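You operate a simulated robot arm through the tools that you are given. There is no shell and no other tool. Be economical: measure what you need, move in short steps, check, and stop when the job is done.

You run a simulated two-armed robot. Do the job below in one go: nothing can be reset, and whatever is moved stays where it is left.

JOB
Brake the wheel, then tension the red cable into the green band.
Fine: free the red lock bar, turn the red knob by its dial, lock it again. Where these are worked on the way, their far stop is far enough and under half their travel is too little: red lock bar.

The check looks at the end state, three seconds after you hand in, the way a careful person would. Anything else that was tipped, shoved, dropped, spilled or broken makes it a failure.

ROBOT AND FRAMES
Two 7-joint arms with two-finger parallel grippers on one trunk, on a base that drives. Base frame: it is fixed to the floor where the robot stands at the start and does not move with it; the origin is under the middle of the robot, x ahead of it, y to its left, z up. Units: m, degrees, N and s.
The left shoulder is at the start at [0.06, 0.143, 0.901], the right one opposite. With the tool pointing down near the work surface each hand reaches from about 0.32 to 0.74 m from the robot's upright axis, wherever it stands, measured 20 degrees to its own side. Places, roughly: brake knob [0.6, 0, 0.8]; red adjuster knob [-1.4, 1, 0.7]; red cable dial [-1.3, 1.2, 0.8]; red lock bar [-1.5, 1.1, 0.7]. Payload 1.57 kg a hand.
The TCP of each hand is the grasp point between the finger pads, 0.03 m short of the fingertips. In the tool frame z runs along the fingers and y along their closing line. Largest opening 0.11 m; finger width 0.024, thickness 0.012; the body of the gripper, 0.048 by 0.112 m, starts 0.078 m behind the TCP.
Orientation is that of the tool frame in the base frame, as a unit quaternion [x, y, z, w]. With the fingers straight down and closing along the base's y, the tool's x points along the base's -x, its y along +y and its z along -z.

CONTROLS
- The arms move only by the tool step_arm. It takes "left_commands", "right_commands" or both (then of equal length, played together; a hand with none holds still); each is a list of rows, each an object of numbers (a shift or turn left out is 0, a gripper value left out holds the last): "dx", "dy", "dz": the shift along the base's x, y, z in m; "rx", "ry", "rz": the turn, a rotation vector about the base's x, y, z in degrees. In form: [{"dx": .., "dy": .., "dz": .., "rx": .., "ry": .., "rz": ..}, ...]. A call has 1 to 20 rows; each row is the pose to reach, as a shift and turn from the pose commanded when the call began. "left_jaw" and "right_jaw" are, for a hand that has rows, the opening in per cent of the stroke, from 0 (shut) to 100 (fully open), set as the call begins (left out, the last holds). Each row takes 0.2 s and may step no farther than 0.05 m and 8.6 degrees from the row before; otherwise, or with a gripper value out of range, the whole call is refused. A pose out of reach is approached as far as the arm can. The call stops where the force on the tool passes 40 N (or 10 N more than at its start, if that is more) or the arm is blocked; 0.2 s more then pass. The fingers move at their own pace (about 0.045 m/s each) and stop on an object; they squeeze with about 31 N. The grip force told is the motor's: it shows also when the fingers shut on nothing. Time passes only in rows, and 0.2 s behind the last, so rows that repeat a pose let the fingers close. It gives the time, the measured TCP pose, the force on the tool (base axes), the opening and the grip force at its end, in the units of the frame above (readings bear some noise), with the torque about the TCP (base axes, N m) and any sound that the robot's microphone picked up.
- Cameras (640 x 400 px; columns grow to the right, rows downward): "scene" is now at [0.0483, -0.0083, 1.5209]; the picture's right is [-0.06, -1.00, 0.00], its down [-0.76, 0.04, -0.65] and it looks along [0.65, -0.04, -0.76] (base axes); focal length 258 px, centre (320, 200). "left" rides on the left gripper at [0.07, -0.016, -0.141] in its tool frame; the picture's right is [0.23, 0.97, 0.00], its down [-0.86, 0.20, -0.48] and it looks along [-0.47, 0.11, 0.88] (tool axes); focal length 222 px, centre (320, 200). "right" rides on the right gripper at [0.07, 0.016, -0.141] in its tool frame; the picture's right is [-0.23, 0.97, 0.00], its down [-0.86, -0.20, -0.48] and it looks along [-0.47, -0.11, 0.88] (tool axes); focal length 222 px, centre (320, 200).
- camera(camera): a new picture of that camera. It takes no simulated time.
- move_column(by): slides the trunk up (or, below 0, down) by that many m; the arms and the scene camera ride with it, the base frame stays. It gives what a move gives, with no picture.
- steer(legs): drives the robot by 1 to 6 legs, each [ahead, left, turn to the left] in m, m and degrees, along the robot's own axes; the way and the turn of a leg run together, so that a leg with both is an arc; at most 1.5 m and 180 degrees a leg. The arms and the cameras ride along, it lands a little off, and it stops where it bumps. It gives what a move gives.
- turn_head(pan, tilt): turns the head with the scene camera to pan (to the left, within 86 degrees either way) and tilt (down, from -29 to 69), counted from straight ahead of the robot. It gives what a move gives.
- measure_at(camera, pixels): there is no depth. For up to 12 entries [column, row, z] of the newest picture of that camera ("zoom" is the newest enlarged one), the place [x, y] in the base frame at which the ray of that pixel passes the height z, good to about 0.003 m, but the place of the scene camera against the robot may be out by one fixed shift of up to 0.012 m in any direction. It takes no simulated time.
- inspect(camera, box): a new picture of the part [left, top, right, bottom] of that camera's present view, enlarged. It takes no simulated time.
- sign_off(): hands the job in; it is judged then, once.

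Work in short steps. Measure before you move; look again where a grasp or a placing could have gone wrong, and mend it. You have 80 turns and 62 pictures in all, those below and enlarged ones among them. Open the grippers and draw the arms clear of the work before you hand the job in, unless the task says otherwise; then end with one line.

The tools are called after "Emit:" as a command line: name --argument value ..., lists and objects as JSON in quotes. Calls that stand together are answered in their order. step_arm: Moves the arms, as the interface text tells. Its arguments: {"type":"object","properties":{"left_commands":{"type":"array","items":{"type":"object","properties":{"dx":{"type":"number"},"dy":{"type":"number"},"dz":{"type":"number"},"rx":{"type":"number"},"ry":{"type":"number"},"rz":{"type":"number"}}}},"left_jaw":{"type":"number"},"right_commands":{"type":"array","items":{"type":"object","properties":{"dx":{"type":"number"},"dy":{"type":"number"},"dz":{"type":"number"},"rx":{"type":"number"},"ry":{"type":"number"},"rz":{"type":"number"}}}},"right_jaw":{"type":"number"}},"required":[]} The other tools are called the same way: move_column (by) slides the trunk up or down; steer (legs) drives the base; turn_head (pan, tilt) turns the head that bears the scene camera; camera (camera) takes a picture; measure_at (camera, pixels) gives the place at which the rays of pixels pass given heights; inspect (camera, box) takes an enlarged picture of a part of a camera's view; sign_off () hands the job in.

At the start:

```text
time: 0.0
left_tool_pos: [0.4524, 0.218, 0.9997]
left_tcp_rot: [0.0, 1.0, 0.0, 0.001]
left_force: [-0.6, 0.3, -0.6]
left_wrist_torque: [0.01, -0.02, -0.01]
left_finger_gap: 0.1098
left_grasp_force: 0.0
right_tool_pos: [0.4329, -0.1611, 1.022]
right_tcp_rot: [0.0, 1.0, 0.0, 0.001]
right_force: [0.5, 0.0, 0.1]
right_wrist_torque: [0.03, -0.01, 0.01]
right_finger_gap: 0.11
right_grasp_force: 0.0
trunk travel left (down, up): [-0.5, 0.09]
robot x, y, heading: [0.001, -0.0013, 0.2]
head pan, tilt: [-3.3, 49.4]
```

scene: 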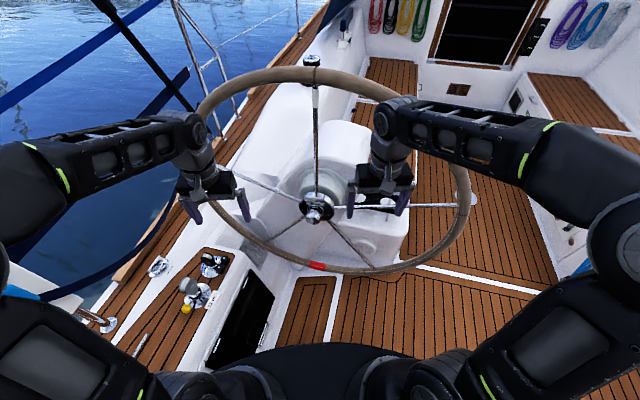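
right: 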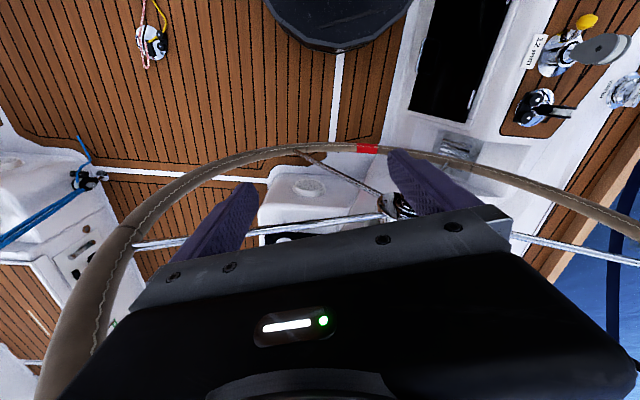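
left: 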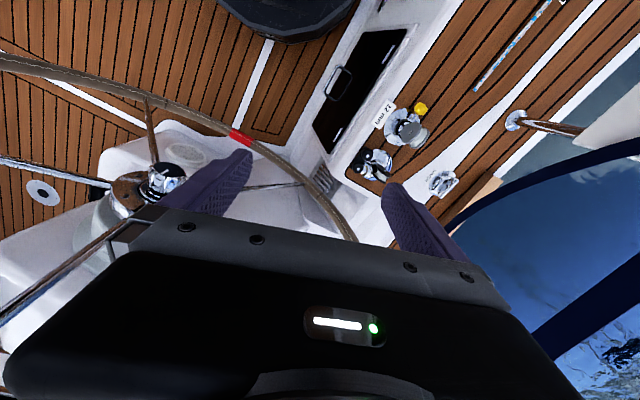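

The wheel hub with the brake knob is near pixel (317,207) in the scene picture. I enlarge it first.

Emit:
inspect --camera "scene" --box '[250, 150, 410, 250]'

Emit:
inspect --camera "left" --box '[60, 130, 220, 230]'

```text
4.00 times, centred on (330, 200) of scene
```

zoom: 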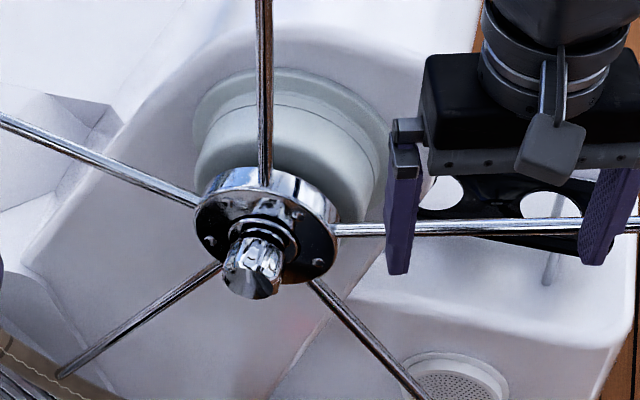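

```text
4.00 times, centred on (140, 180) of left
```

zoom: 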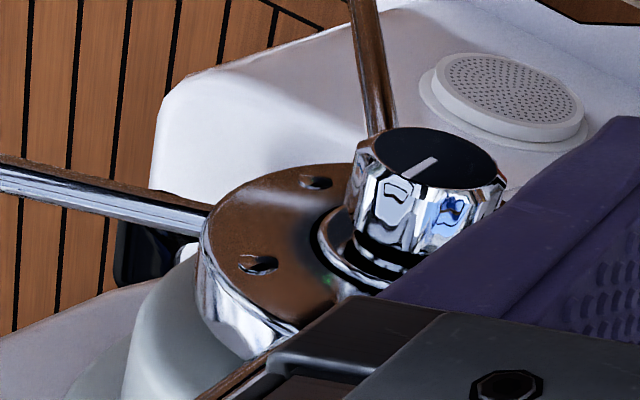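

The knob face is at scene (312.5,219) and left (167,170). I triangulate it, the rim and the hub.

Emit:
measure_at --camera "scene" --pixels '[[312.5, 219, 0.75], [312.5, 219, 0.85], [316, 199, 0.75], [316, 199, 0.85], [317, 266, 0.4], [317, 266, 0.6], [312, 75, 1.1], [312, 75, 1.3]]'

Emit:
measure_at --camera "left" --pixels '[[167, 170, 0.75], [167, 170, 0.85], [241, 137, 0.4], [241, 137, 0.6], [135, 190, 0.75], [135, 190, 0.85]]'

```text
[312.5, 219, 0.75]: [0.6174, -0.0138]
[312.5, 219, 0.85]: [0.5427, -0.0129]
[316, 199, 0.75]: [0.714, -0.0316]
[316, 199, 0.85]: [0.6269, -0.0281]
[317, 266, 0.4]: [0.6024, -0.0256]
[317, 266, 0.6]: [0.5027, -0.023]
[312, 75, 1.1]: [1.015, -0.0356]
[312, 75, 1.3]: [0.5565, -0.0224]
```

```text
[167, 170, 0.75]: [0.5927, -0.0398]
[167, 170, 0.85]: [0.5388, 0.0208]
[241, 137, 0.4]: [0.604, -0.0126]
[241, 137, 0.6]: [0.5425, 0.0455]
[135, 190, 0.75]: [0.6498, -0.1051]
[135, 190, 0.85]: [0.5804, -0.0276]
```

The knob face is near [0.57,-0.013,0.795] and the wheel plane stands about upright at x≈0.62. I pitch the right hand forward so its fingers point +x, staying in front of the wheel, to look at the knob and prepare the grasp.

Emit:
step_arm --right_commands '[{"ry": -8.2, "dx": -0.005, "dz": -0.01}, {"ry": -16.4, "dx": -0.01, "dz": -0.02}, {"ry": -24.6, "dx": -0.015, "dz": -0.035}, {"ry": -32.8, "dx": -0.02, "dz": -0.05}, {"ry": -41, "dx": -0.03, "dz": -0.07, "dy": 0.02}, {"ry": -49.2, "dx": -0.03, "dz": -0.09, "dy": 0.04}, {"ry": -57.4, "dx": -0.03, "dz": -0.11, "dy": 0.06}, {"ry": -65.6, "dx": -0.03, "dz": -0.13, "dy": 0.08}, {"ry": -73.8, "dx": -0.03, "dz": -0.15, "dy": 0.1}, {"ry": -82, "dx": -0.03, "dz": -0.18, "dy": 0.12}, {"ry": -90, "dx": -0.03, "dz": -0.21, "dy": 0.14}]' --right_jaw 60

Emit:
camera --camera "right"

Emit:
camera --camera "left"

```text
time: 2.4
left_tool_pos: [0.4505, 0.2213, 0.9989]
left_tcp_rot: [0.0, 1.0, -0.002, 0.0]
left_force: [0.6, 1.2, 0.6]
left_wrist_torque: [-0.11, -0.03, 0.01]
left_finger_gap: 0.1101
left_grasp_force: 0.1
right_tool_pos: [0.4507, 0.093, 0.9036]
right_tcp_rot: [0.002, 0.716, -0.026, 0.698]
right_force: [0.3, 0.8, -0.2]
right_wrist_torque: [0.05, 0.02, -0.04]
right_finger_gap: 0.066
right_grasp_force: 0.1
right hand out of reach, approached as far as the arm can: row 5, 6, 7, 8, 9, 10, 11
trunk travel left (down, up): [-0.5, 0.09]
robot x, y, heading: [-0.0029, 0.0012, -0.2]
head pan, tilt: [-3.3, 49.4]
```

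```text
56 pictures are left
```

right: 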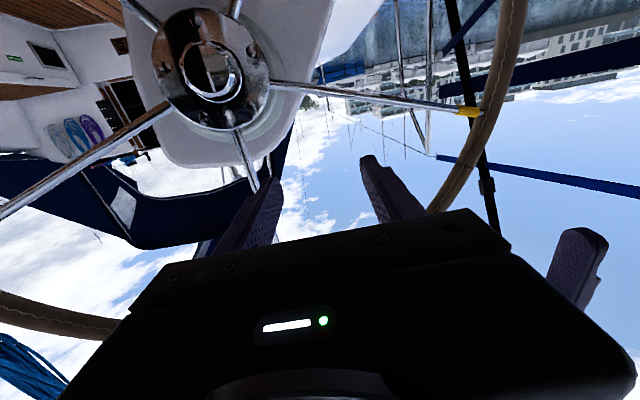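

```text
55 pictures are left
```

left: 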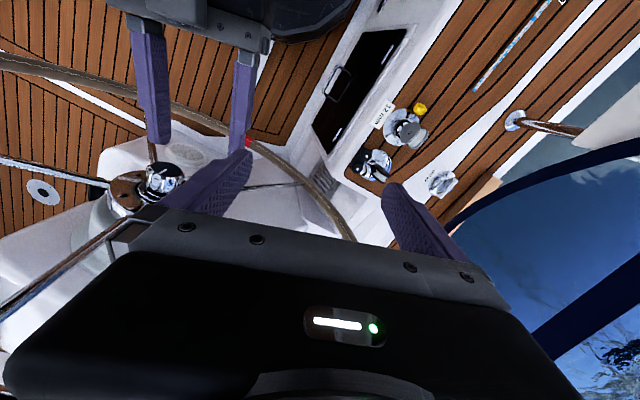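

The right arm is cramped (it ended at y=0.093). I back the base 0.2 m so the horizontal reach to the knob is comfortable.

Emit:
steer --legs '[[-0.2, 0, 0]]'

```text
time: 4.0
left_tool_pos: [0.2492, 0.2158, 0.9988]
left_tcp_rot: [0.001, 1.0, 0.0, 0.001]
left_force: [-0.3, 0.2, 0.5]
left_wrist_torque: [-0.02, -0.01, 0.0]
left_finger_gap: 0.1099
left_grasp_force: 0.0
right_tool_pos: [0.2483, 0.091, 0.9031]
right_tcp_rot: [0.003, 0.715, -0.025, 0.698]
right_force: [-0.3, -0.2, 0.6]
right_wrist_torque: [0.0, 0.0, 0.03]
right_finger_gap: 0.0659
right_grasp_force: 0.0
trunk travel left (down, up): [-0.5, 0.09]
robot x, y, heading: [-0.204, 0.0003, -0.1]
head pan, tilt: [-3.3, 49.4]
```

Now I move the right hand toward [0.40,-0.013,0.80].

Emit:
step_arm --right_commands '[{"dx": 0.03, "dy": -0.03, "dz": -0.01}, {"dx": 0.06, "dy": -0.06, "dz": -0.02}, {"dx": 0.1, "dy": -0.08, "dz": -0.04}, {"dx": 0.13, "dy": -0.1, "dz": -0.07}, {"dx": 0.15, "dy": -0.104, "dz": -0.1}, {"dx": 0.15, "dy": -0.104, "dz": -0.1}]'

Emit:
camera --camera "right"

Emit:
camera --camera "scene"

```text
time: 5.4
left_tool_pos: [0.25, 0.2162, 1.0005]
left_tcp_rot: [0.002, 1.0, 0.0, 0.0]
left_force: [-0.2, -0.8, -0.3]
left_wrist_torque: [0.0, 0.0, 0.0]
left_finger_gap: 0.11
left_grasp_force: 0.0
right_tool_pos: [0.4233, 0.0009, 0.8123]
right_tcp_rot: [0.002, 0.717, -0.027, 0.696]
right_force: [0.0, -0.2, 0.1]
right_wrist_torque: [0.0, -0.01, 0.0]
right_finger_gap: 0.066
right_grasp_force: 0.1
right hand out of reach, approached as far as the arm can: row 1, 2, 3, 4, 5, 6
trunk travel left (down, up): [-0.5, 0.09]
robot x, y, heading: [-0.2019, -0.0009, -0.2]
head pan, tilt: [-3.3, 49.4]
```

```text
54 pictures are left
```

right: 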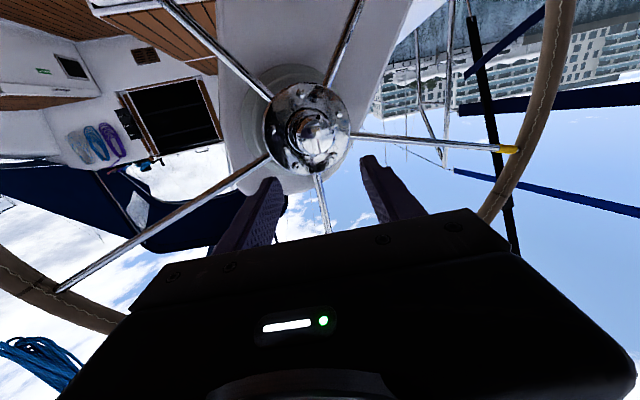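

```text
53 pictures are left
```

scene: 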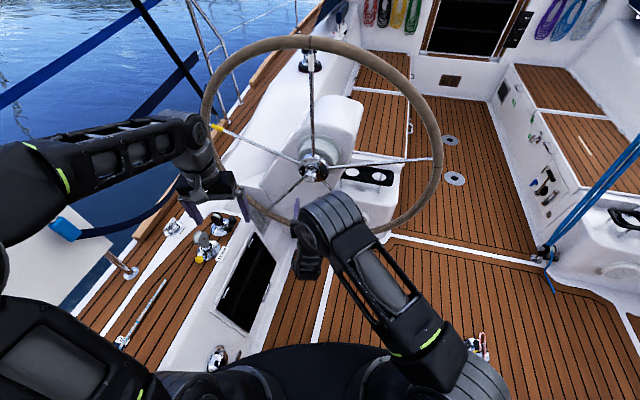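

I enlarge the knob from below (about (312,135) in the right camera).

Emit:
inspect --camera "right" --box '[240, 70, 400, 170]'

Emit:
inspect --camera "scene" --box '[270, 135, 350, 185]'

Emit:
measure_at --camera "right" --pixels '[[312, 143, 0.78], [312, 143, 0.8], [312, 143, 0.82], [306, 128, 0.78], [306, 128, 0.8], [306, 128, 0.82]]'

Emit:
measure_at --camera "scene" --pixels '[[314, 174, 0.75], [314, 174, 0.8], [314, 174, 0.85]]'

```text
4.00 times, centred on (320, 120) of right
```

zoom: 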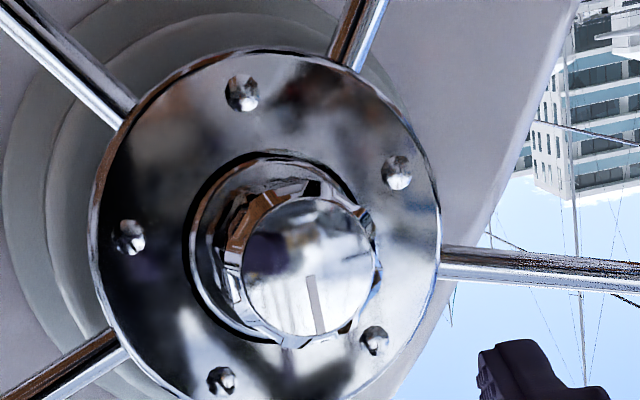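

```text
8.00 times, centred on (310, 160) of scene
```

zoom: 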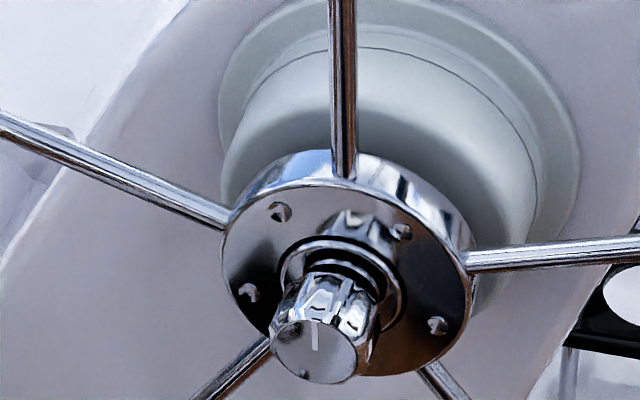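

```text
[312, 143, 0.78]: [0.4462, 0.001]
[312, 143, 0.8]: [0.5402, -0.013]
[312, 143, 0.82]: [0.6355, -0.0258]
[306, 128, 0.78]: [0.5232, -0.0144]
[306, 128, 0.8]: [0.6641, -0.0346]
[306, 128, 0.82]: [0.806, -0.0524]
```

```text
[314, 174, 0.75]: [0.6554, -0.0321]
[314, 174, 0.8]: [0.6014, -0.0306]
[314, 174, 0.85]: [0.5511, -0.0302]
```

The white pointer on the knob is at 12 o'clock. I triangulate the knob face centre (right (316.3,137), scene (309.1,178.7)) and the hub disc centre (right (307,125), scene (313.5,168)), plus the rim for tilt.

Emit:
measure_at --camera "right" --pixels '[[316.3, 137, 0.78], [316.3, 137, 0.8], [316.3, 137, 0.82], [306.5, 127, 0.78], [306.5, 127, 0.8], [306.5, 127, 0.82]]'

Emit:
measure_at --camera "scene" --pixels '[[309.1, 178.7, 0.78], [309.1, 178.7, 0.8], [309.1, 178.7, 0.82], [313.4, 168, 0.78], [313.4, 168, 0.8], [313.4, 168, 0.82], [311, 42, 1.2], [311, 42, 1.25], [438, 158, 0.8], [206, 115, 0.8], [206, 115, 0.9]]'

```text
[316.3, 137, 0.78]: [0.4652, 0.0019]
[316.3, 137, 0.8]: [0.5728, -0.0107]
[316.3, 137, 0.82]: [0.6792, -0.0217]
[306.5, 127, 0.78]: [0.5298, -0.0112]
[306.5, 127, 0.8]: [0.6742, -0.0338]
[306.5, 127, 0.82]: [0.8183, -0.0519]
```

```text
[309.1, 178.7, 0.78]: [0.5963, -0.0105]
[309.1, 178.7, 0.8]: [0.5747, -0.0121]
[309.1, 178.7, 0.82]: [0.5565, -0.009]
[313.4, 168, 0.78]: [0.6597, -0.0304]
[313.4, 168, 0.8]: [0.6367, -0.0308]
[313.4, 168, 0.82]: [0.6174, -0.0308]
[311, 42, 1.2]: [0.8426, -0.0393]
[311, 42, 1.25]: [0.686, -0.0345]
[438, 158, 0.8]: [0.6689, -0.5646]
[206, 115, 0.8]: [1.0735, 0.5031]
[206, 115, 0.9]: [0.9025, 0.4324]
```

The axis seems to be yawed (~-16°). I check this with the spoke ends: yellow tape at scene (217,128) / right (508,149), and the other spoke end at scene (434,159) / right (62,288).

Emit:
measure_at --camera "right" --pixels '[[508, 149, 0.85], [508, 149, 0.9], [508, 149, 0.95], [62, 288, 0.85], [62, 288, 0.9], [62, 288, 0.95]]'

Emit:
measure_at --camera "scene" --pixels '[[217, 128, 0.85], [217, 128, 0.9], [217, 128, 0.95], [434, 159, 0.85], [434, 159, 0.9], [434, 159, 0.95], [311, 50, 1.2], [311, 50, 1.25]]'

```text
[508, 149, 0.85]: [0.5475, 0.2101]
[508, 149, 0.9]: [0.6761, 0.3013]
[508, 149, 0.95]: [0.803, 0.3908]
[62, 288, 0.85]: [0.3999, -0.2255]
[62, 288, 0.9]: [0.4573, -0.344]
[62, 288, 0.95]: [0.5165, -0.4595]
```

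```text
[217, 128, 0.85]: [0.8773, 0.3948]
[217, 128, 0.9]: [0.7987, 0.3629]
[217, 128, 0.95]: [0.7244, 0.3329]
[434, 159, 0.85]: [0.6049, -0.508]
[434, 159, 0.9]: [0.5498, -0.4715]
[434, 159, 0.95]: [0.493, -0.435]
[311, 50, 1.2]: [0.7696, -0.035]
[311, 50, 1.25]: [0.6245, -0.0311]
```

The wheel axis is yawed about -17°, almost horizontal. I move the right hand to 7 cm short of the face and yaw it accordingly.

Emit:
step_arm --right_commands '[{"dx": 0.03, "dy": 0.003, "dz": -0.004, "rz": -5, "ry": -0.5}, {"dx": 0.06, "dy": 0.006, "dz": -0.008, "rz": -10, "ry": -1}, {"dx": 0.084, "dy": 0.009, "dz": -0.012, "rz": -15, "ry": -1.6}, {"dx": 0.084, "dy": 0.009, "dz": -0.012, "rz": -15, "ry": -1.6}]'

Emit:
inspect --camera "right" --box '[160, 0, 480, 200]'

```text
time: 6.4
left_tool_pos: [0.2494, 0.2169, 1.0009]
left_tcp_rot: [0.001, 1.0, -0.001, 0.001]
left_force: [1.2, -0.8, -0.1]
left_wrist_torque: [-0.02, 0.01, 0.0]
left_finger_gap: 0.11
left_grasp_force: 0.2
right_tool_pos: [0.5086, 0.0101, 0.8002]
right_tcp_rot: [0.096, 0.7, -0.116, 0.698]
right_force: [0.3, 0.2, -0.2]
right_wrist_torque: [0.0, -0.02, 0.04]
right_finger_gap: 0.0661
right_grasp_force: 0.1
trunk travel left (down, up): [-0.5, 0.09]
robot x, y, heading: [-0.203, -0.0002, -0.1]
head pan, tilt: [-3.3, 49.4]
```

```text
2.00 times, centred on (320, 100) of right
```

zoom: 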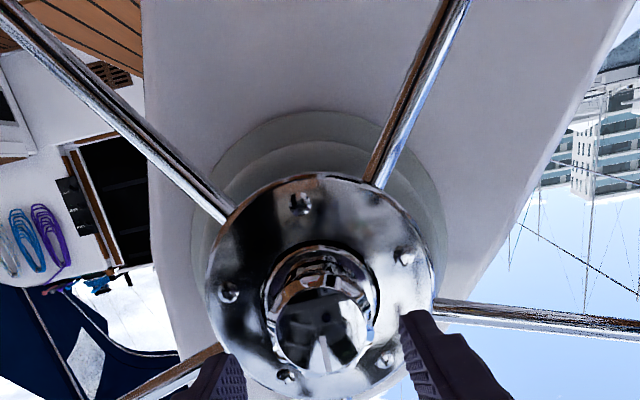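

Aligned: the knob face lies between the fingertips. I advance 7 cm along the axis and then close.

Emit:
step_arm --right_commands '[{"dx": 0.025, "dy": -0.008}, {"dx": 0.05, "dy": -0.016}, {"dx": 0.067, "dy": -0.021}, {"dx": 0.067, "dy": -0.021}]'

Emit:
step_arm --right_commands '[{}, {}, {}, {}]' --right_jaw 0

Emit:
inspect --camera "right" --box '[160, 50, 480, 250]'

```text
time: 7.4
left_tool_pos: [0.2497, 0.2165, 0.9994]
left_tcp_rot: [0.002, 1.0, 0.0, -0.001]
left_force: [-0.7, 0.4, 0.3]
left_wrist_torque: [-0.02, 0.0, -0.02]
left_finger_gap: 0.1099
left_grasp_force: 0.0
right_tool_pos: [0.5748, -0.0074, 0.8011]
right_tcp_rot: [0.097, 0.699, -0.117, 0.698]
right_force: [-0.6, 0.8, -0.4]
right_wrist_torque: [0.01, 0.0, -0.02]
right_finger_gap: 0.0661
right_grasp_force: 0.0
trunk travel left (down, up): [-0.5, 0.09]
robot x, y, heading: [-0.2034, -0.0007, -0.0]
head pan, tilt: [-3.3, 49.4]
```

```text
time: 8.4
left_tool_pos: [0.2495, 0.2149, 0.9997]
left_tcp_rot: [0.003, 1.0, 0.001, -0.001]
left_force: [-0.1, 0.1, 0.1]
left_wrist_torque: [0.01, 0.02, 0.01]
left_finger_gap: 0.1097
left_grasp_force: 0.1
right_tool_pos: [0.5738, -0.011, 0.8004]
right_tcp_rot: [0.099, 0.699, -0.117, 0.698]
right_force: [-8.8, -14.7, -1.4]
right_wrist_torque: [-0.14, -0.37, -1.38]
right_finger_gap: 0.0518
right_grasp_force: 42.9
trunk travel left (down, up): [-0.5, 0.09]
robot x, y, heading: [-0.2001, 0.0012, 0.0]
head pan, tilt: [-3.3, 49.4]
```

```text
2.00 times, centred on (320, 150) of right
```

zoom: 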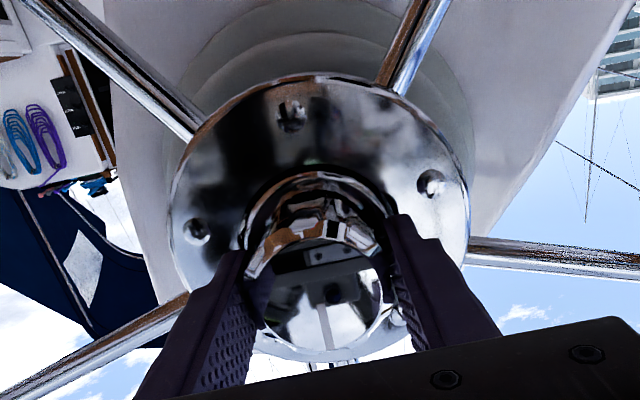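

Gripped at a 52 mm gap with a small side load; I relieve it by shifting -y by 4 mm, then turn clockwise in small steps.

Emit:
step_arm --right_commands '[{"dx": -0.001, "dy": -0.004}, {"dx": -0.001, "dy": -0.004, "rx": 4.8, "ry": -1.5}, {"dx": -0.001, "dy": -0.004, "rx": 9.6, "ry": -3.0}, {"dx": -0.001, "dy": -0.004, "rx": 14.3, "ry": -4.5}, {"dx": -0.001, "dy": -0.004, "rx": 19.1, "ry": -6.0}]'

Emit:
inspect --camera "right" --box '[160, 50, 480, 250]'

```text
time: 9.6
left_tool_pos: [0.2496, 0.2171, 0.9996]
left_tcp_rot: [0.002, 1.0, 0.0, 0.0]
left_force: [0.5, -1.1, 0.5]
left_wrist_torque: [0.01, -0.01, 0.03]
left_finger_gap: 0.1099
left_grasp_force: 0.0
right_tool_pos: [0.574, -0.0115, 0.8004]
right_tcp_rot: [0.218, 0.672, 0.008, 0.708]
right_force: [-9.8, 2.0, -0.7]
right_wrist_torque: [0.16, 0.57, -0.91]
right_finger_gap: 0.052
right_grasp_force: 44.8
trunk travel left (down, up): [-0.5, 0.09]
robot x, y, heading: [-0.2036, -0.0003, -0.1]
head pan, tilt: [-3.3, 49.4]
```

```text
2.00 times, centred on (320, 150) of right
```

zoom: 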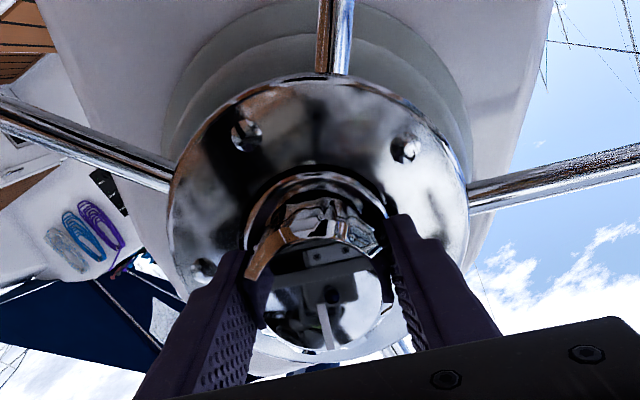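

The knob follows the hand (pointer is fixed relative to the gripper) with little torque. I continue clockwise.

Emit:
step_arm --right_commands '[{"rx": 7.6, "ry": -2.4}, {"rx": 15.2, "ry": -4.8}, {"rx": 22.8, "ry": -7.2}, {"rx": 30.4, "ry": -9.6}, {"rx": 38, "ry": -12}, {"rx": 45.6, "ry": -14.4}]'

Emit:
inspect --camera "right" --box '[160, 50, 480, 250]'

```text
time: 10.5
left_tool_pos: [0.248, 0.2164, 1.0012]
left_tcp_rot: [0.004, 1.0, 0.0, 0.001]
left_force: [0.2, 0.2, 0.2]
left_wrist_torque: [-0.03, 0.01, 0.01]
left_finger_gap: 0.1101
left_grasp_force: 0.0
right_tool_pos: [0.5761, -0.0123, 0.7997]
right_tcp_rot: [0.37, 0.608, 0.146, 0.687]
right_force: [-18.8, -6.5, 2.3]
right_wrist_torque: [-0.45, -2.55, 1.04]
right_finger_gap: 0.0522
right_grasp_force: 44.7
right hand out of reach, approached as far as the arm can: row 3, 4
trunk travel left (down, up): [-0.5, 0.09]
robot x, y, heading: [-0.2016, 0.0014, -0.3]
head pan, tilt: [-3.3, 49.4]
stopped in row 4 (right hand): the force on the tool passed its limit at 86 N (the readings are from after the stop); the commanded pose is now the measured one
```

```text
2.00 times, centred on (320, 150) of right
```

zoom: 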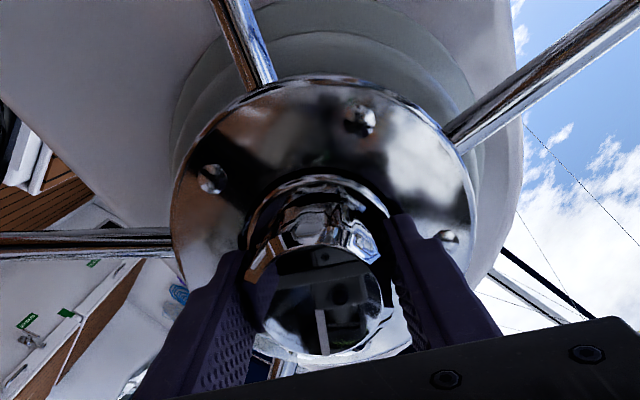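

The wrist reached its range (out of reach), about 47° turned so far. I open, roll back counter-clockwise around the free knob to regrasp.

Emit:
step_arm --right_commands '[{}, {}, {}]' --right_jaw 72

Emit:
step_arm --right_commands '[{"rx": -7.6, "ry": 2.4}, {"rx": -15.2, "ry": 4.8}, {"rx": -22.8, "ry": 7.2}, {"rx": -30.4, "ry": 9.6}, {"rx": -38, "ry": 12}, {"rx": -45.6, "ry": 14.4}, {"rx": -53.2, "ry": 16.8}, {"rx": -60.8, "ry": 19.2}, {"rx": -68.4, "ry": 21.6}, {"rx": -76, "ry": 24}, {"rx": -83.6, "ry": 26.4}, {"rx": -91.2, "ry": 28.8}]'

Emit:
inspect --camera "right" --box '[160, 50, 480, 250]'

```text
time: 11.2
left_tool_pos: [0.2485, 0.2147, 1.0002]
left_tcp_rot: [0.005, 1.0, 0.001, 0.0]
left_force: [-0.8, -0.3, 0.8]
left_wrist_torque: [-0.02, 0.01, 0.02]
left_finger_gap: 0.11
left_grasp_force: 0.1
right_tool_pos: [0.5738, -0.0154, 0.7948]
right_tcp_rot: [0.372, 0.611, 0.143, 0.684]
right_force: [-20.4, -7.3, -0.2]
right_wrist_torque: [0.11, -0.36, 0.13]
right_finger_gap: 0.0697
right_grasp_force: 0.1
trunk travel left (down, up): [-0.5, 0.09]
robot x, y, heading: [-0.202, -0.0001, -0.4]
head pan, tilt: [-3.3, 49.4]
stopped in row 3 (right hand): the force on the tool passed its limit at 40 N (the readings are from after the stop); the commanded pose is now the measured one
```

```text
time: 13.8
left_tool_pos: [0.2501, 0.2153, 0.9995]
left_tcp_rot: [0.003, 1.0, 0.0, 0.0]
left_force: [-0.3, 0.4, -0.2]
left_wrist_torque: [0.03, -0.01, -0.01]
left_finger_gap: 0.1099
left_grasp_force: 0.1
right_tool_pos: [0.5768, -0.0128, 0.7951]
right_tcp_rot: [-0.203, 0.665, -0.418, 0.584]
right_force: [-0.2, 0.8, 0.0]
right_wrist_torque: [0.03, 0.01, 0.03]
right_finger_gap: 0.0793
right_grasp_force: 0.1
trunk travel left (down, up): [-0.5, 0.09]
robot x, y, heading: [-0.2016, 0.0029, -0.6]
head pan, tilt: [-3.3, 49.4]
```

```text
2.00 times, centred on (320, 150) of right
```

zoom: 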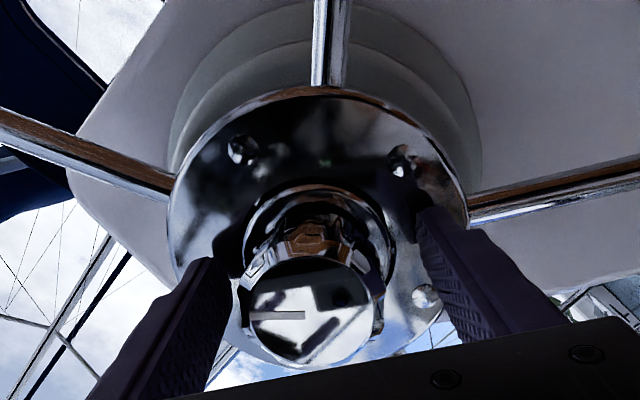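

The pointer now lies at 90° relative to the hand, so the knob stayed at its new angle. I centre slightly (+5 mm z, back 3 mm), close and turn again.

Emit:
step_arm --right_commands '[{"dx": -0.003, "dz": 0.005, "dy": 0.001}, {"dx": -0.003, "dz": 0.005, "dy": 0.001}]'

Emit:
step_arm --right_commands '[{}, {}, {}, {}, {}]' --right_jaw 0

Emit:
step_arm --right_commands '[{"rx": 7.6, "ry": -2.4}, {"rx": 15.2, "ry": -4.8}, {"rx": 22.8, "ry": -7.2}, {"rx": 30.4, "ry": -9.6}, {"rx": 38, "ry": -12}, {"rx": 45.6, "ry": -14.4}, {"rx": 53.2, "ry": -16.8}, {"rx": 60.8, "ry": -19.2}, {"rx": 68.4, "ry": -21.6}, {"rx": 76, "ry": -24}]'

Emit:
inspect --camera "right" --box '[160, 50, 480, 250]'

```text
time: 14.4
left_tool_pos: [0.2498, 0.2153, 0.9992]
left_tcp_rot: [0.004, 1.0, 0.0, 0.0]
left_force: [0.7, 0.3, 0.2]
left_wrist_torque: [0.0, -0.02, 0.01]
left_finger_gap: 0.1101
left_grasp_force: 0.1
right_tool_pos: [0.5731, -0.0106, 0.7999]
right_tcp_rot: [-0.202, 0.666, -0.418, 0.584]
right_force: [-0.1, -0.4, 0.8]
right_wrist_torque: [0.0, 0.0, 0.02]
right_finger_gap: 0.0791
right_grasp_force: 0.1
trunk travel left (down, up): [-0.5, 0.09]
robot x, y, heading: [-0.1998, -0.0021, -0.5]
head pan, tilt: [-3.3, 49.4]
```

```text
time: 15.6
left_tool_pos: [0.251, 0.2153, 0.9988]
left_tcp_rot: [0.003, 1.0, 0.001, 0.0]
left_force: [0.1, 0.1, -0.9]
left_wrist_torque: [-0.02, 0.0, 0.01]
left_finger_gap: 0.1099
left_grasp_force: 0.1
right_tool_pos: [0.5735, -0.0108, 0.8003]
right_tcp_rot: [-0.204, 0.666, -0.417, 0.584]
right_force: [0.1, 2.0, -3.5]
right_wrist_torque: [0.29, 0.9, 0.9]
right_finger_gap: 0.0518
right_grasp_force: 45.1
trunk travel left (down, up): [-0.5, 0.09]
robot x, y, heading: [-0.2035, 0.0025, 0.0]
head pan, tilt: [-3.3, 49.4]
```

```text
time: 17.8
left_tool_pos: [0.2489, 0.2166, 0.9991]
left_tcp_rot: [0.004, 1.0, -0.001, 0.0]
left_force: [-1.0, -1.4, -1.3]
left_wrist_torque: [-0.03, 0.03, 0.0]
left_finger_gap: 0.1101
left_grasp_force: 0.1
right_tool_pos: [0.5732, -0.0102, 0.7996]
right_tcp_rot: [0.283, 0.654, 0.048, 0.7]
right_force: [-8.3, 10.1, -5.2]
right_wrist_torque: [0.08, 0.1, 1.53]
right_finger_gap: 0.052
right_grasp_force: 44.9
trunk travel left (down, up): [-0.5, 0.09]
robot x, y, heading: [-0.2046, 0.0012, -0.2]
head pan, tilt: [-3.3, 49.4]
```

```text
2.00 times, centred on (320, 150) of right
```

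zoom: 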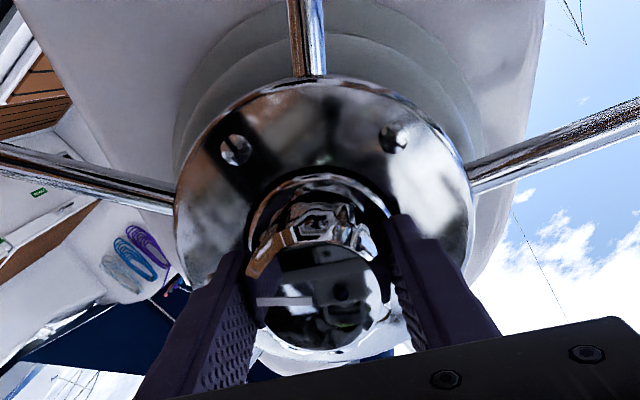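

It turned freely another 80° (about 127° in total). I cycle again: open, roll back, close, turn.

Emit:
step_arm --right_commands '[{}, {}, {}]' --right_jaw 72

Emit:
step_arm --right_commands '[{"rx": -7.6, "ry": 2.4}, {"rx": -15.2, "ry": 4.8}, {"rx": -22.8, "ry": 7.2}, {"rx": -30.4, "ry": 9.6}, {"rx": -38, "ry": 12}, {"rx": -45.6, "ry": 14.4}, {"rx": -53.2, "ry": 16.8}, {"rx": -60.8, "ry": 19.2}, {"rx": -68.4, "ry": 21.6}, {"rx": -76, "ry": 24}]'

Emit:
step_arm --right_commands '[{}, {}, {}, {}, {}]' --right_jaw 0

Emit:
step_arm --right_commands '[{"rx": 7.6, "ry": -2.4}, {"rx": 15.2, "ry": -4.8}, {"rx": 22.8, "ry": -7.2}, {"rx": 30.4, "ry": -9.6}, {"rx": 38, "ry": -12}, {"rx": 45.6, "ry": -14.4}, {"rx": 53.2, "ry": -16.8}, {"rx": 60.8, "ry": -19.2}, {"rx": 68.4, "ry": -21.6}, {"rx": 76, "ry": -24}]'

Emit:
inspect --camera "right" --box '[160, 50, 480, 250]'

```text
time: 18.6
left_tool_pos: [0.2511, 0.2155, 1.0006]
left_tcp_rot: [0.004, 1.0, 0.0, 0.0]
left_force: [-0.2, -0.3, 0.2]
left_wrist_torque: [0.0, -0.03, 0.02]
left_finger_gap: 0.11
left_grasp_force: 0.0
right_tool_pos: [0.5734, -0.0122, 0.8015]
right_tcp_rot: [0.284, 0.652, 0.046, 0.701]
right_force: [0.5, 0.0, -0.2]
right_wrist_torque: [-0.01, -0.03, 0.0]
right_finger_gap: 0.079
right_grasp_force: 0.1
trunk travel left (down, up): [-0.5, 0.09]
robot x, y, heading: [-0.2018, 0.0023, -0.6]
head pan, tilt: [-3.3, 49.4]
```

```text
time: 20.8
left_tool_pos: [0.2507, 0.2151, 0.9985]
left_tcp_rot: [0.004, 1.0, 0.0, 0.0]
left_force: [-0.2, 0.9, -0.3]
left_wrist_torque: [-0.01, -0.03, -0.01]
left_finger_gap: 0.1101
left_grasp_force: 0.1
right_tool_pos: [0.5741, -0.0123, 0.8004]
right_tcp_rot: [-0.203, 0.665, -0.419, 0.584]
right_force: [-0.4, 0.3, 0.7]
right_wrist_torque: [-0.02, 0.02, 0.0]
right_finger_gap: 0.079
right_grasp_force: 0.0
trunk travel left (down, up): [-0.5, 0.09]
robot x, y, heading: [-0.206, 0.0001, -0.4]
head pan, tilt: [-3.3, 49.4]
```

```text
time: 22.0
left_tool_pos: [0.2512, 0.2154, 0.9995]
left_tcp_rot: [0.004, 1.0, 0.0, 0.0]
left_force: [-0.7, 1.3, -0.8]
left_wrist_torque: [0.04, -0.01, -0.01]
left_finger_gap: 0.1097
left_grasp_force: 0.0
right_tool_pos: [0.5743, -0.0116, 0.7995]
right_tcp_rot: [-0.203, 0.666, -0.417, 0.584]
right_force: [0.3, 0.5, -1.2]
right_wrist_torque: [0.3, 0.93, 0.84]
right_finger_gap: 0.0528
right_grasp_force: 44.8
trunk travel left (down, up): [-0.5, 0.09]
robot x, y, heading: [-0.2045, -0.0, -0.2]
head pan, tilt: [-3.3, 49.4]
```

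```text
time: 24.2
left_tool_pos: [0.2501, 0.2158, 0.9993]
left_tcp_rot: [0.003, 1.0, 0.0, 0.0]
left_force: [0.5, -0.2, -0.7]
left_wrist_torque: [-0.02, -0.03, 0.01]
left_finger_gap: 0.1099
left_grasp_force: 0.0
right_tool_pos: [0.5743, -0.0114, 0.8011]
right_tcp_rot: [0.283, 0.654, 0.048, 0.7]
right_force: [5.5, 11.5, 2.9]
right_wrist_torque: [-1.06, 0.84, 1.94]
right_finger_gap: 0.0518
right_grasp_force: 44.6
trunk travel left (down, up): [-0.5, 0.09]
robot x, y, heading: [-0.2012, -0.0032, -0.2]
head pan, tilt: [-3.3, 49.4]
```

```text
2.00 times, centred on (320, 150) of right
```

zoom: 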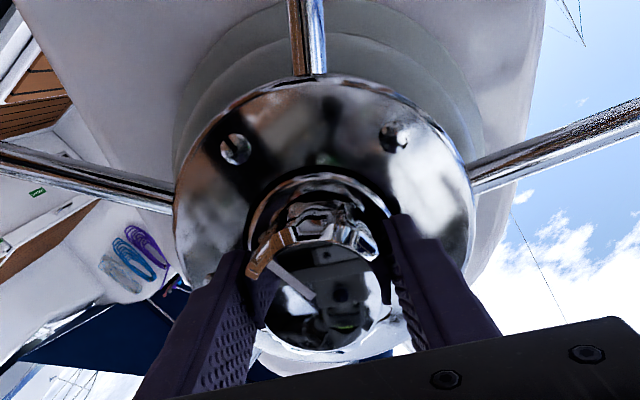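

Axial torque is now -1.26 Nm and the pointer only advanced ~37° relative to the world while the fingers slipped: the brake is tightening or at its stop. I retry a shorter bite to confirm.

Emit:
step_arm --right_commands '[{}, {}, {}]' --right_jaw 72

Emit:
step_arm --right_commands '[{"rx": -7.6, "ry": 2.4}, {"rx": -15.2, "ry": 4.8}, {"rx": -22.8, "ry": 7.2}, {"rx": -30.4, "ry": 9.6}, {"rx": -38, "ry": 12}, {"rx": -38, "ry": 12}]'

Emit:
step_arm --right_commands '[{}, {}, {}, {}, {}]' --right_jaw 0

Emit:
step_arm --right_commands '[{"rx": 4, "ry": -1.2}, {"rx": 8, "ry": -2.4}, {"rx": 12, "ry": -3.6}]'

Emit:
inspect --camera "right" --box '[160, 50, 480, 250]'

```text
time: 25.0
left_tool_pos: [0.2511, 0.2161, 1.0006]
left_tcp_rot: [0.003, 1.0, 0.0, 0.0]
left_force: [0.6, 0.5, -0.6]
left_wrist_torque: [0.01, 0.01, 0.02]
left_finger_gap: 0.1099
left_grasp_force: 0.1
right_tool_pos: [0.5734, -0.0142, 0.8006]
right_tcp_rot: [0.284, 0.652, 0.047, 0.701]
right_force: [-0.2, 0.2, -0.4]
right_wrist_torque: [-0.01, -0.03, 0.03]
right_finger_gap: 0.0791
right_grasp_force: 0.1
trunk travel left (down, up): [-0.5, 0.09]
robot x, y, heading: [-0.2033, 0.0009, -0.3]
head pan, tilt: [-3.3, 49.4]
```

```text
time: 26.4
left_tool_pos: [0.2493, 0.2151, 0.9997]
left_tcp_rot: [0.004, 1.0, 0.0, 0.0]
left_force: [-0.4, 0.2, -1.0]
left_wrist_torque: [-0.02, -0.01, -0.02]
left_finger_gap: 0.11
left_grasp_force: 0.0
right_tool_pos: [0.5742, -0.012, 0.8001]
right_tcp_rot: [0.043, 0.701, -0.198, 0.684]
right_force: [0.6, -1.0, -0.4]
right_wrist_torque: [-0.03, 0.02, 0.0]
right_finger_gap: 0.0794
right_grasp_force: 0.0
trunk travel left (down, up): [-0.5, 0.09]
robot x, y, heading: [-0.2024, 0.0011, -0.3]
head pan, tilt: [-3.3, 49.4]
```

```text
time: 27.6
left_tool_pos: [0.2506, 0.2161, 0.9992]
left_tcp_rot: [0.003, 1.0, 0.0, 0.0]
left_force: [-0.5, 0.2, -0.1]
left_wrist_torque: [0.01, -0.03, -0.01]
left_finger_gap: 0.11
left_grasp_force: 0.1
right_tool_pos: [0.5738, -0.0107, 0.8002]
right_tcp_rot: [0.04, 0.702, -0.195, 0.684]
right_force: [4.2, 7.2, -2.1]
right_wrist_torque: [0.07, 0.37, 1.6]
right_finger_gap: 0.0526
right_grasp_force: 44.8
trunk travel left (down, up): [-0.5, 0.09]
robot x, y, heading: [-0.2039, -0.0035, -0.3]
head pan, tilt: [-3.3, 49.4]
```

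```text
time: 28.4
left_tool_pos: [0.2513, 0.2157, 0.9997]
left_tcp_rot: [0.004, 1.0, 0.0, 0.0]
left_force: [-0.9, 0.5, -0.3]
left_wrist_torque: [0.01, 0.02, 0.0]
left_finger_gap: 0.1102
left_grasp_force: 0.0
right_tool_pos: [0.5731, -0.0113, 0.7997]
right_tcp_rot: [0.121, 0.697, -0.122, 0.696]
right_force: [2.9, 7.2, -5.5]
right_wrist_torque: [-0.14, 0.71, 1.59]
right_finger_gap: 0.0519
right_grasp_force: 44.9
trunk travel left (down, up): [-0.5, 0.09]
robot x, y, heading: [-0.2024, -0.004, -0.2]
head pan, tilt: [-3.3, 49.4]
```

```text
2.00 times, centred on (320, 150) of right
```

zoom: 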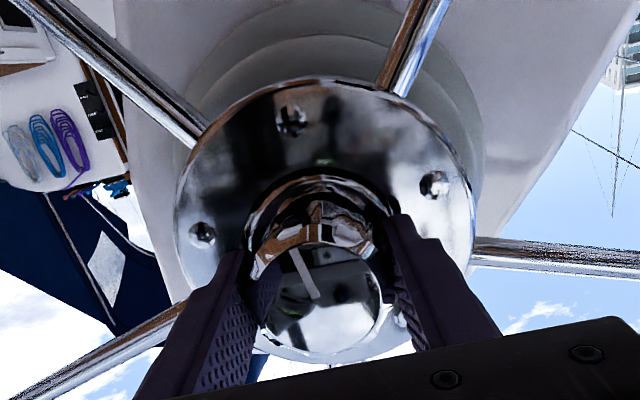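

I turn another 30° with this grip and compare the pointer.

Emit:
step_arm --right_commands '[{"rx": 5, "ry": -1.6}, {"rx": 10, "ry": -3.2}, {"rx": 15, "ry": -4.8}, {"rx": 20, "ry": -6.4}, {"rx": 25, "ry": -7.9}]'

Emit:
inspect --camera "right" --box '[160, 50, 480, 250]'

```text
time: 29.6
left_tool_pos: [0.2517, 0.2149, 0.9987]
left_tcp_rot: [0.003, 1.0, 0.0, 0.0]
left_force: [0.1, 0.0, -0.1]
left_wrist_torque: [-0.01, 0.0, -0.04]
left_finger_gap: 0.1101
left_grasp_force: 0.0
right_tool_pos: [0.5734, -0.0121, 0.8012]
right_tcp_rot: [0.276, 0.657, 0.041, 0.701]
right_force: [5.1, 0.7, 2.3]
right_wrist_torque: [-1.14, 0.66, 1.72]
right_finger_gap: 0.052
right_grasp_force: 45.0
trunk travel left (down, up): [-0.5, 0.09]
robot x, y, heading: [-0.2017, 0.0017, -0.4]
head pan, tilt: [-3.3, 49.4]
```

```text
2.00 times, centred on (320, 150) of right
```

zoom: 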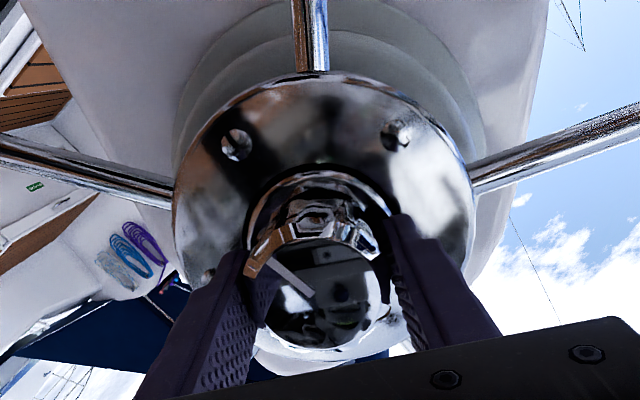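

The picture is the same as before with the same -1.3 Nm: the knob is at its tight stop and the wheel does not move. I open, back off along the axis and tuck the right arm.

Emit:
step_arm --right_commands '[{}, {}, {}]' --right_jaw 85

Emit:
step_arm --right_commands '[{"dx": -0.03, "dy": 0.009}, {"dx": -0.06, "dy": 0.018}, {"dx": -0.1, "dy": 0.02}, {"dx": -0.14, "dy": 0.01, "rx": -8, "ry": 2}, {"dx": -0.17, "dy": -0.01, "rx": -16, "ry": 4}, {"dx": -0.2, "dy": -0.03, "rx": -24, "ry": 6}, {"dx": -0.22, "dy": -0.06, "rx": -30, "ry": 8}]'

Emit:
turn_head --pan 86 --tilt 35

Emit:
camera --camera "scene"

```text
time: 30.4
left_tool_pos: [0.2502, 0.2155, 0.9991]
left_tcp_rot: [0.004, 1.0, 0.0, 0.001]
left_force: [0.9, 0.0, -0.3]
left_wrist_torque: [-0.02, -0.02, 0.02]
left_finger_gap: 0.1101
left_grasp_force: 0.0
right_tool_pos: [0.5724, -0.0112, 0.801]
right_tcp_rot: [0.278, 0.656, 0.04, 0.7]
right_force: [0.0, 0.7, 0.5]
right_wrist_torque: [0.0, 0.0, 0.04]
right_finger_gap: 0.0937
right_grasp_force: 0.0
trunk travel left (down, up): [-0.5, 0.09]
robot x, y, heading: [-0.2021, -0.0059, -0.6]
head pan, tilt: [-3.3, 49.4]
```

```text
time: 32.0
left_tool_pos: [0.2497, 0.2147, 0.9996]
left_tcp_rot: [0.003, 1.0, 0.0, 0.001]
left_force: [0.4, 0.2, -0.6]
left_wrist_torque: [-0.02, 0.01, 0.01]
left_finger_gap: 0.1104
left_grasp_force: 0.1
right_tool_pos: [0.3786, -0.0464, 0.808]
right_tcp_rot: [0.087, 0.694, -0.156, 0.698]
right_force: [0.4, -0.5, 0.3]
right_wrist_torque: [0.02, -0.01, 0.02]
right_finger_gap: 0.0935
right_grasp_force: 0.1
right hand out of reach, approached as far as the arm can: row 3, 4, 5, 6, 7
trunk travel left (down, up): [-0.5, 0.09]
robot x, y, heading: [-0.203, 0.0003, -0.4]
head pan, tilt: [-3.3, 49.4]
```

```text
time: 33.7
left_tool_pos: [0.2509, 0.2147, 0.9997]
left_tcp_rot: [0.003, 1.0, 0.0, 0.0]
left_force: [0.1, -0.9, -0.6]
left_wrist_torque: [0.0, -0.03, -0.01]
left_finger_gap: 0.1099
left_grasp_force: 0.1
right_tool_pos: [0.3797, -0.0465, 0.8076]
right_tcp_rot: [0.088, 0.694, -0.155, 0.698]
right_force: [-0.6, 1.2, -0.7]
right_wrist_torque: [0.0, 0.03, 0.03]
right_finger_gap: 0.0933
right_grasp_force: 0.1
trunk travel left (down, up): [-0.5, 0.09]
robot x, y, heading: [-0.205, -0.0007, -0.4]
head pan, tilt: [85.9, 35.0]
```

```text
41 pictures are left
```

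scene: 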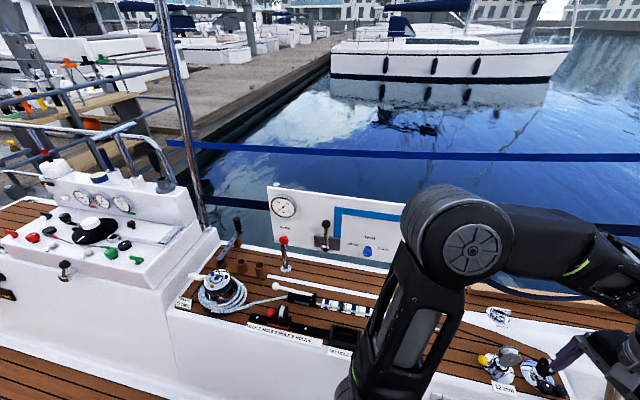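

To my left there is a bench with consoles. The one at left (110,210) looks like the one with red/green controls. I enlarge it.

Emit:
inspect --camera "scene" --box '[0, 170, 260, 332]'

Emit:
measure_at --camera "scene" --pixels '[[50, 236, 0.7], [110, 253, 0.7], [65, 268, 0.7], [120, 222, 0.8], [10, 225, 0.7], [165, 240, 0.7], [65, 268, 0.6], [200, 345, 0.5], [30, 385, 0.0]]'

```text
2.46 times, centred on (130, 251) of scene
```

zoom: 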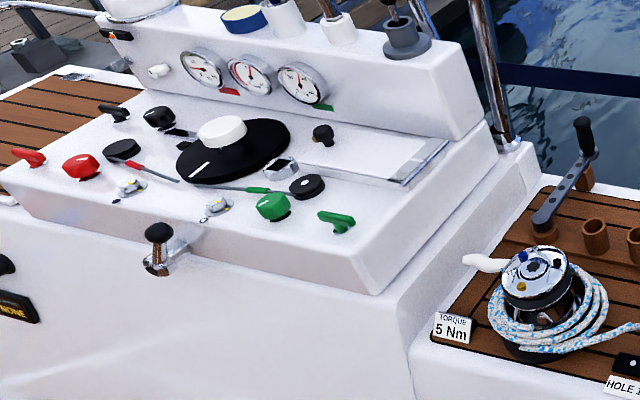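

```text
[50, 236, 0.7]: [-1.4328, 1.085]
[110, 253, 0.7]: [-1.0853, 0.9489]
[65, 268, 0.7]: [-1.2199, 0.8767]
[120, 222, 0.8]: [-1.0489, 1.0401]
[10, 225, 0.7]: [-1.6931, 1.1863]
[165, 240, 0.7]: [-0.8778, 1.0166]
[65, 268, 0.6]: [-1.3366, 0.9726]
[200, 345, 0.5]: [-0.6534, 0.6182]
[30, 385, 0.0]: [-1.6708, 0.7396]
```

The red group is at the far left end of the console (lock bar, red knob, dial). I first return the right hand to pointing down in a tucked pose before turning.

Emit:
step_arm --right_commands '[{"dz": 0.02, "dx": -0.01, "rz": 2, "ry": 7.5}, {"dz": 0.04, "dx": -0.02, "rz": 4, "ry": 15}, {"dz": 0.06, "dx": -0.03, "rz": 6, "ry": 22.5}, {"dz": 0.09, "dx": -0.04, "dy": -0.03, "ry": 30, "rz": 6}, {"dz": 0.12, "dx": -0.05, "dy": -0.06, "ry": 38, "rz": 6}, {"dz": 0.15, "dx": -0.06, "dy": -0.09, "ry": 46, "rz": 6}, {"dz": 0.18, "dx": -0.07, "dy": -0.12, "ry": 54, "rz": 6}, {"dz": 0.2, "dx": -0.09, "dy": -0.13, "ry": 62, "rz": 6}, {"dz": 0.2, "dx": -0.11, "dy": -0.14, "ry": 70, "rz": 6}, {"dz": 0.2, "dx": -0.13, "dy": -0.15, "ry": 78, "rz": 6}, {"dz": 0.2, "dx": -0.13, "dy": -0.15, "ry": 86, "rz": 6}]'

Emit:
steer --legs '[[0, 0, 90]]'

Emit:
camera --camera "scene"

```text
time: 36.1
left_tool_pos: [0.2508, 0.2145, 0.9991]
left_tcp_rot: [0.004, 1.0, 0.0, 0.0]
left_force: [-0.3, -0.8, 0.1]
left_wrist_torque: [-0.01, 0.01, 0.02]
left_finger_gap: 0.11
left_grasp_force: 0.1
right_tool_pos: [0.2481, -0.1972, 1.0101]
right_tcp_rot: [-0.072, 0.987, -0.135, 0.045]
right_force: [0.2, -0.1, 0.3]
right_wrist_torque: [0.01, 0.01, 0.0]
right_finger_gap: 0.0934
right_grasp_force: 0.1
trunk travel left (down, up): [-0.5, 0.09]
robot x, y, heading: [-0.2051, 0.0013, -0.6]
head pan, tilt: [85.9, 35.0]
```

```text
time: 40.2
left_tool_pos: [-0.3961, 0.4638, 1.0002]
left_tcp_rot: [-0.688, 0.726, 0.0, -0.001]
left_force: [0.1, -0.3, 0.9]
left_wrist_torque: [-0.02, -0.01, 0.0]
left_finger_gap: 0.1099
left_grasp_force: 0.0
right_tool_pos: [0.0159, 0.4402, 1.0104]
right_tcp_rot: [0.733, -0.665, 0.066, -0.128]
right_force: [0.0, 0.4, -0.3]
right_wrist_torque: [-0.01, -0.03, -0.02]
right_finger_gap: 0.0934
right_grasp_force: 0.1
trunk travel left (down, up): [-0.5, 0.09]
robot x, y, heading: [-0.2035, 0.0031, 86.9]
head pan, tilt: [85.9, 35.0]
```

```text
39 pictures are left
```

scene: 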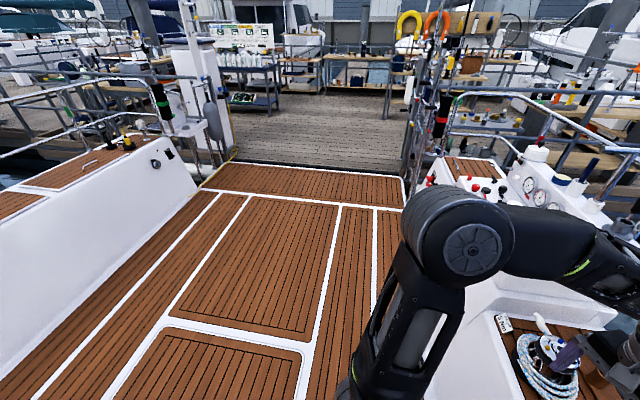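

The deck behind is clear. Facing +y, I slide left (toward -x) by 1.2 m, then look ahead.

Emit:
steer --legs '[[0, 0, 3], [0, 1.2, 0]]'

Emit:
turn_head --pan 0 --tilt 35

Emit:
camera --camera "scene"

```text
time: 46.7
left_tool_pos: [-1.637, 0.44, 0.9992]
left_tcp_rot: [0.712, -0.702, 0.0, 0.0]
left_force: [0.1, 0.3, 0.5]
left_wrist_torque: [-0.02, 0.02, 0.02]
left_finger_gap: 0.11
left_grasp_force: 0.2
right_tool_pos: [-1.2247, 0.4472, 1.0105]
right_tcp_rot: [0.755, -0.64, 0.061, -0.13]
right_force: [-0.7, -0.5, -0.6]
right_wrist_torque: [0.01, 0.01, 0.01]
right_finger_gap: 0.0935
right_grasp_force: 0.0
trunk travel left (down, up): [-0.5, 0.09]
robot x, y, heading: [-1.4118, -0.0091, 91.0]
head pan, tilt: [85.9, 35.0]
```

```text
time: 48.3
left_tool_pos: [-1.6362, 0.4403, 0.9996]
left_tcp_rot: [0.713, -0.702, 0.0, 0.0]
left_force: [-0.4, -0.3, -0.3]
left_wrist_torque: [0.01, 0.02, -0.01]
left_finger_gap: 0.1101
left_grasp_force: 0.1
right_tool_pos: [-1.223, 0.4472, 1.0101]
right_tcp_rot: [0.756, -0.639, 0.061, -0.13]
right_force: [-0.9, -0.1, 0.2]
right_wrist_torque: [0.0, 0.01, -0.01]
right_finger_gap: 0.0938
right_grasp_force: 0.0
trunk travel left (down, up): [-0.5, 0.09]
robot x, y, heading: [-1.4092, -0.0067, 91.0]
head pan, tilt: [0.0, 35.0]
```

```text
38 pictures are left
```

scene: 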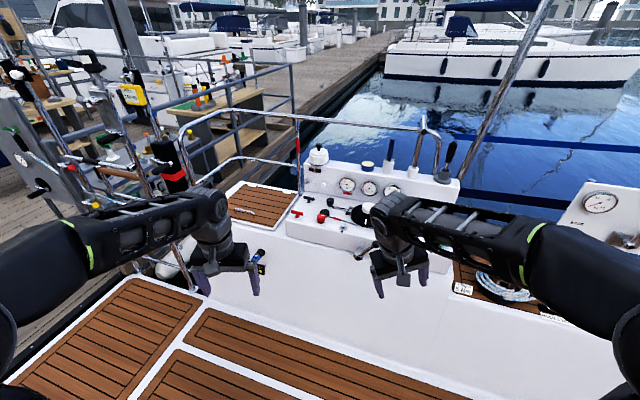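

I enlarge the console and check where the bench face and rails are.

Emit:
inspect --camera "scene" --box '[170, 100, 490, 300]'

Emit:
measure_at --camera "scene" --pixels '[[292, 222, 0.65], [365, 253, 0.65], [322, 217, 0.7], [296, 213, 0.7], [334, 206, 0.75], [300, 345, 0.0], [150, 280, 0.0], [366, 254, 0.55], [183, 270, 0.5], [240, 175, 0.9]]'

```text
2.00 times, centred on (330, 200) of scene
```

zoom: 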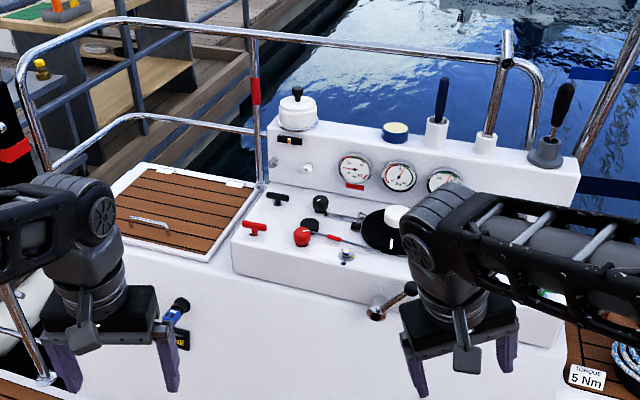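

```text
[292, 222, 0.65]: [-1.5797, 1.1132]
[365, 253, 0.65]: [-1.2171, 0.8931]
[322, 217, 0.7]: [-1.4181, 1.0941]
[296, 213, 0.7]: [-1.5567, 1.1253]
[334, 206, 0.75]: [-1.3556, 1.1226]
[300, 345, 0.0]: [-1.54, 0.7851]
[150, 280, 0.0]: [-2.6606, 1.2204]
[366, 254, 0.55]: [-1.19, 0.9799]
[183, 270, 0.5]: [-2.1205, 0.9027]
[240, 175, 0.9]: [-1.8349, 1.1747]
```

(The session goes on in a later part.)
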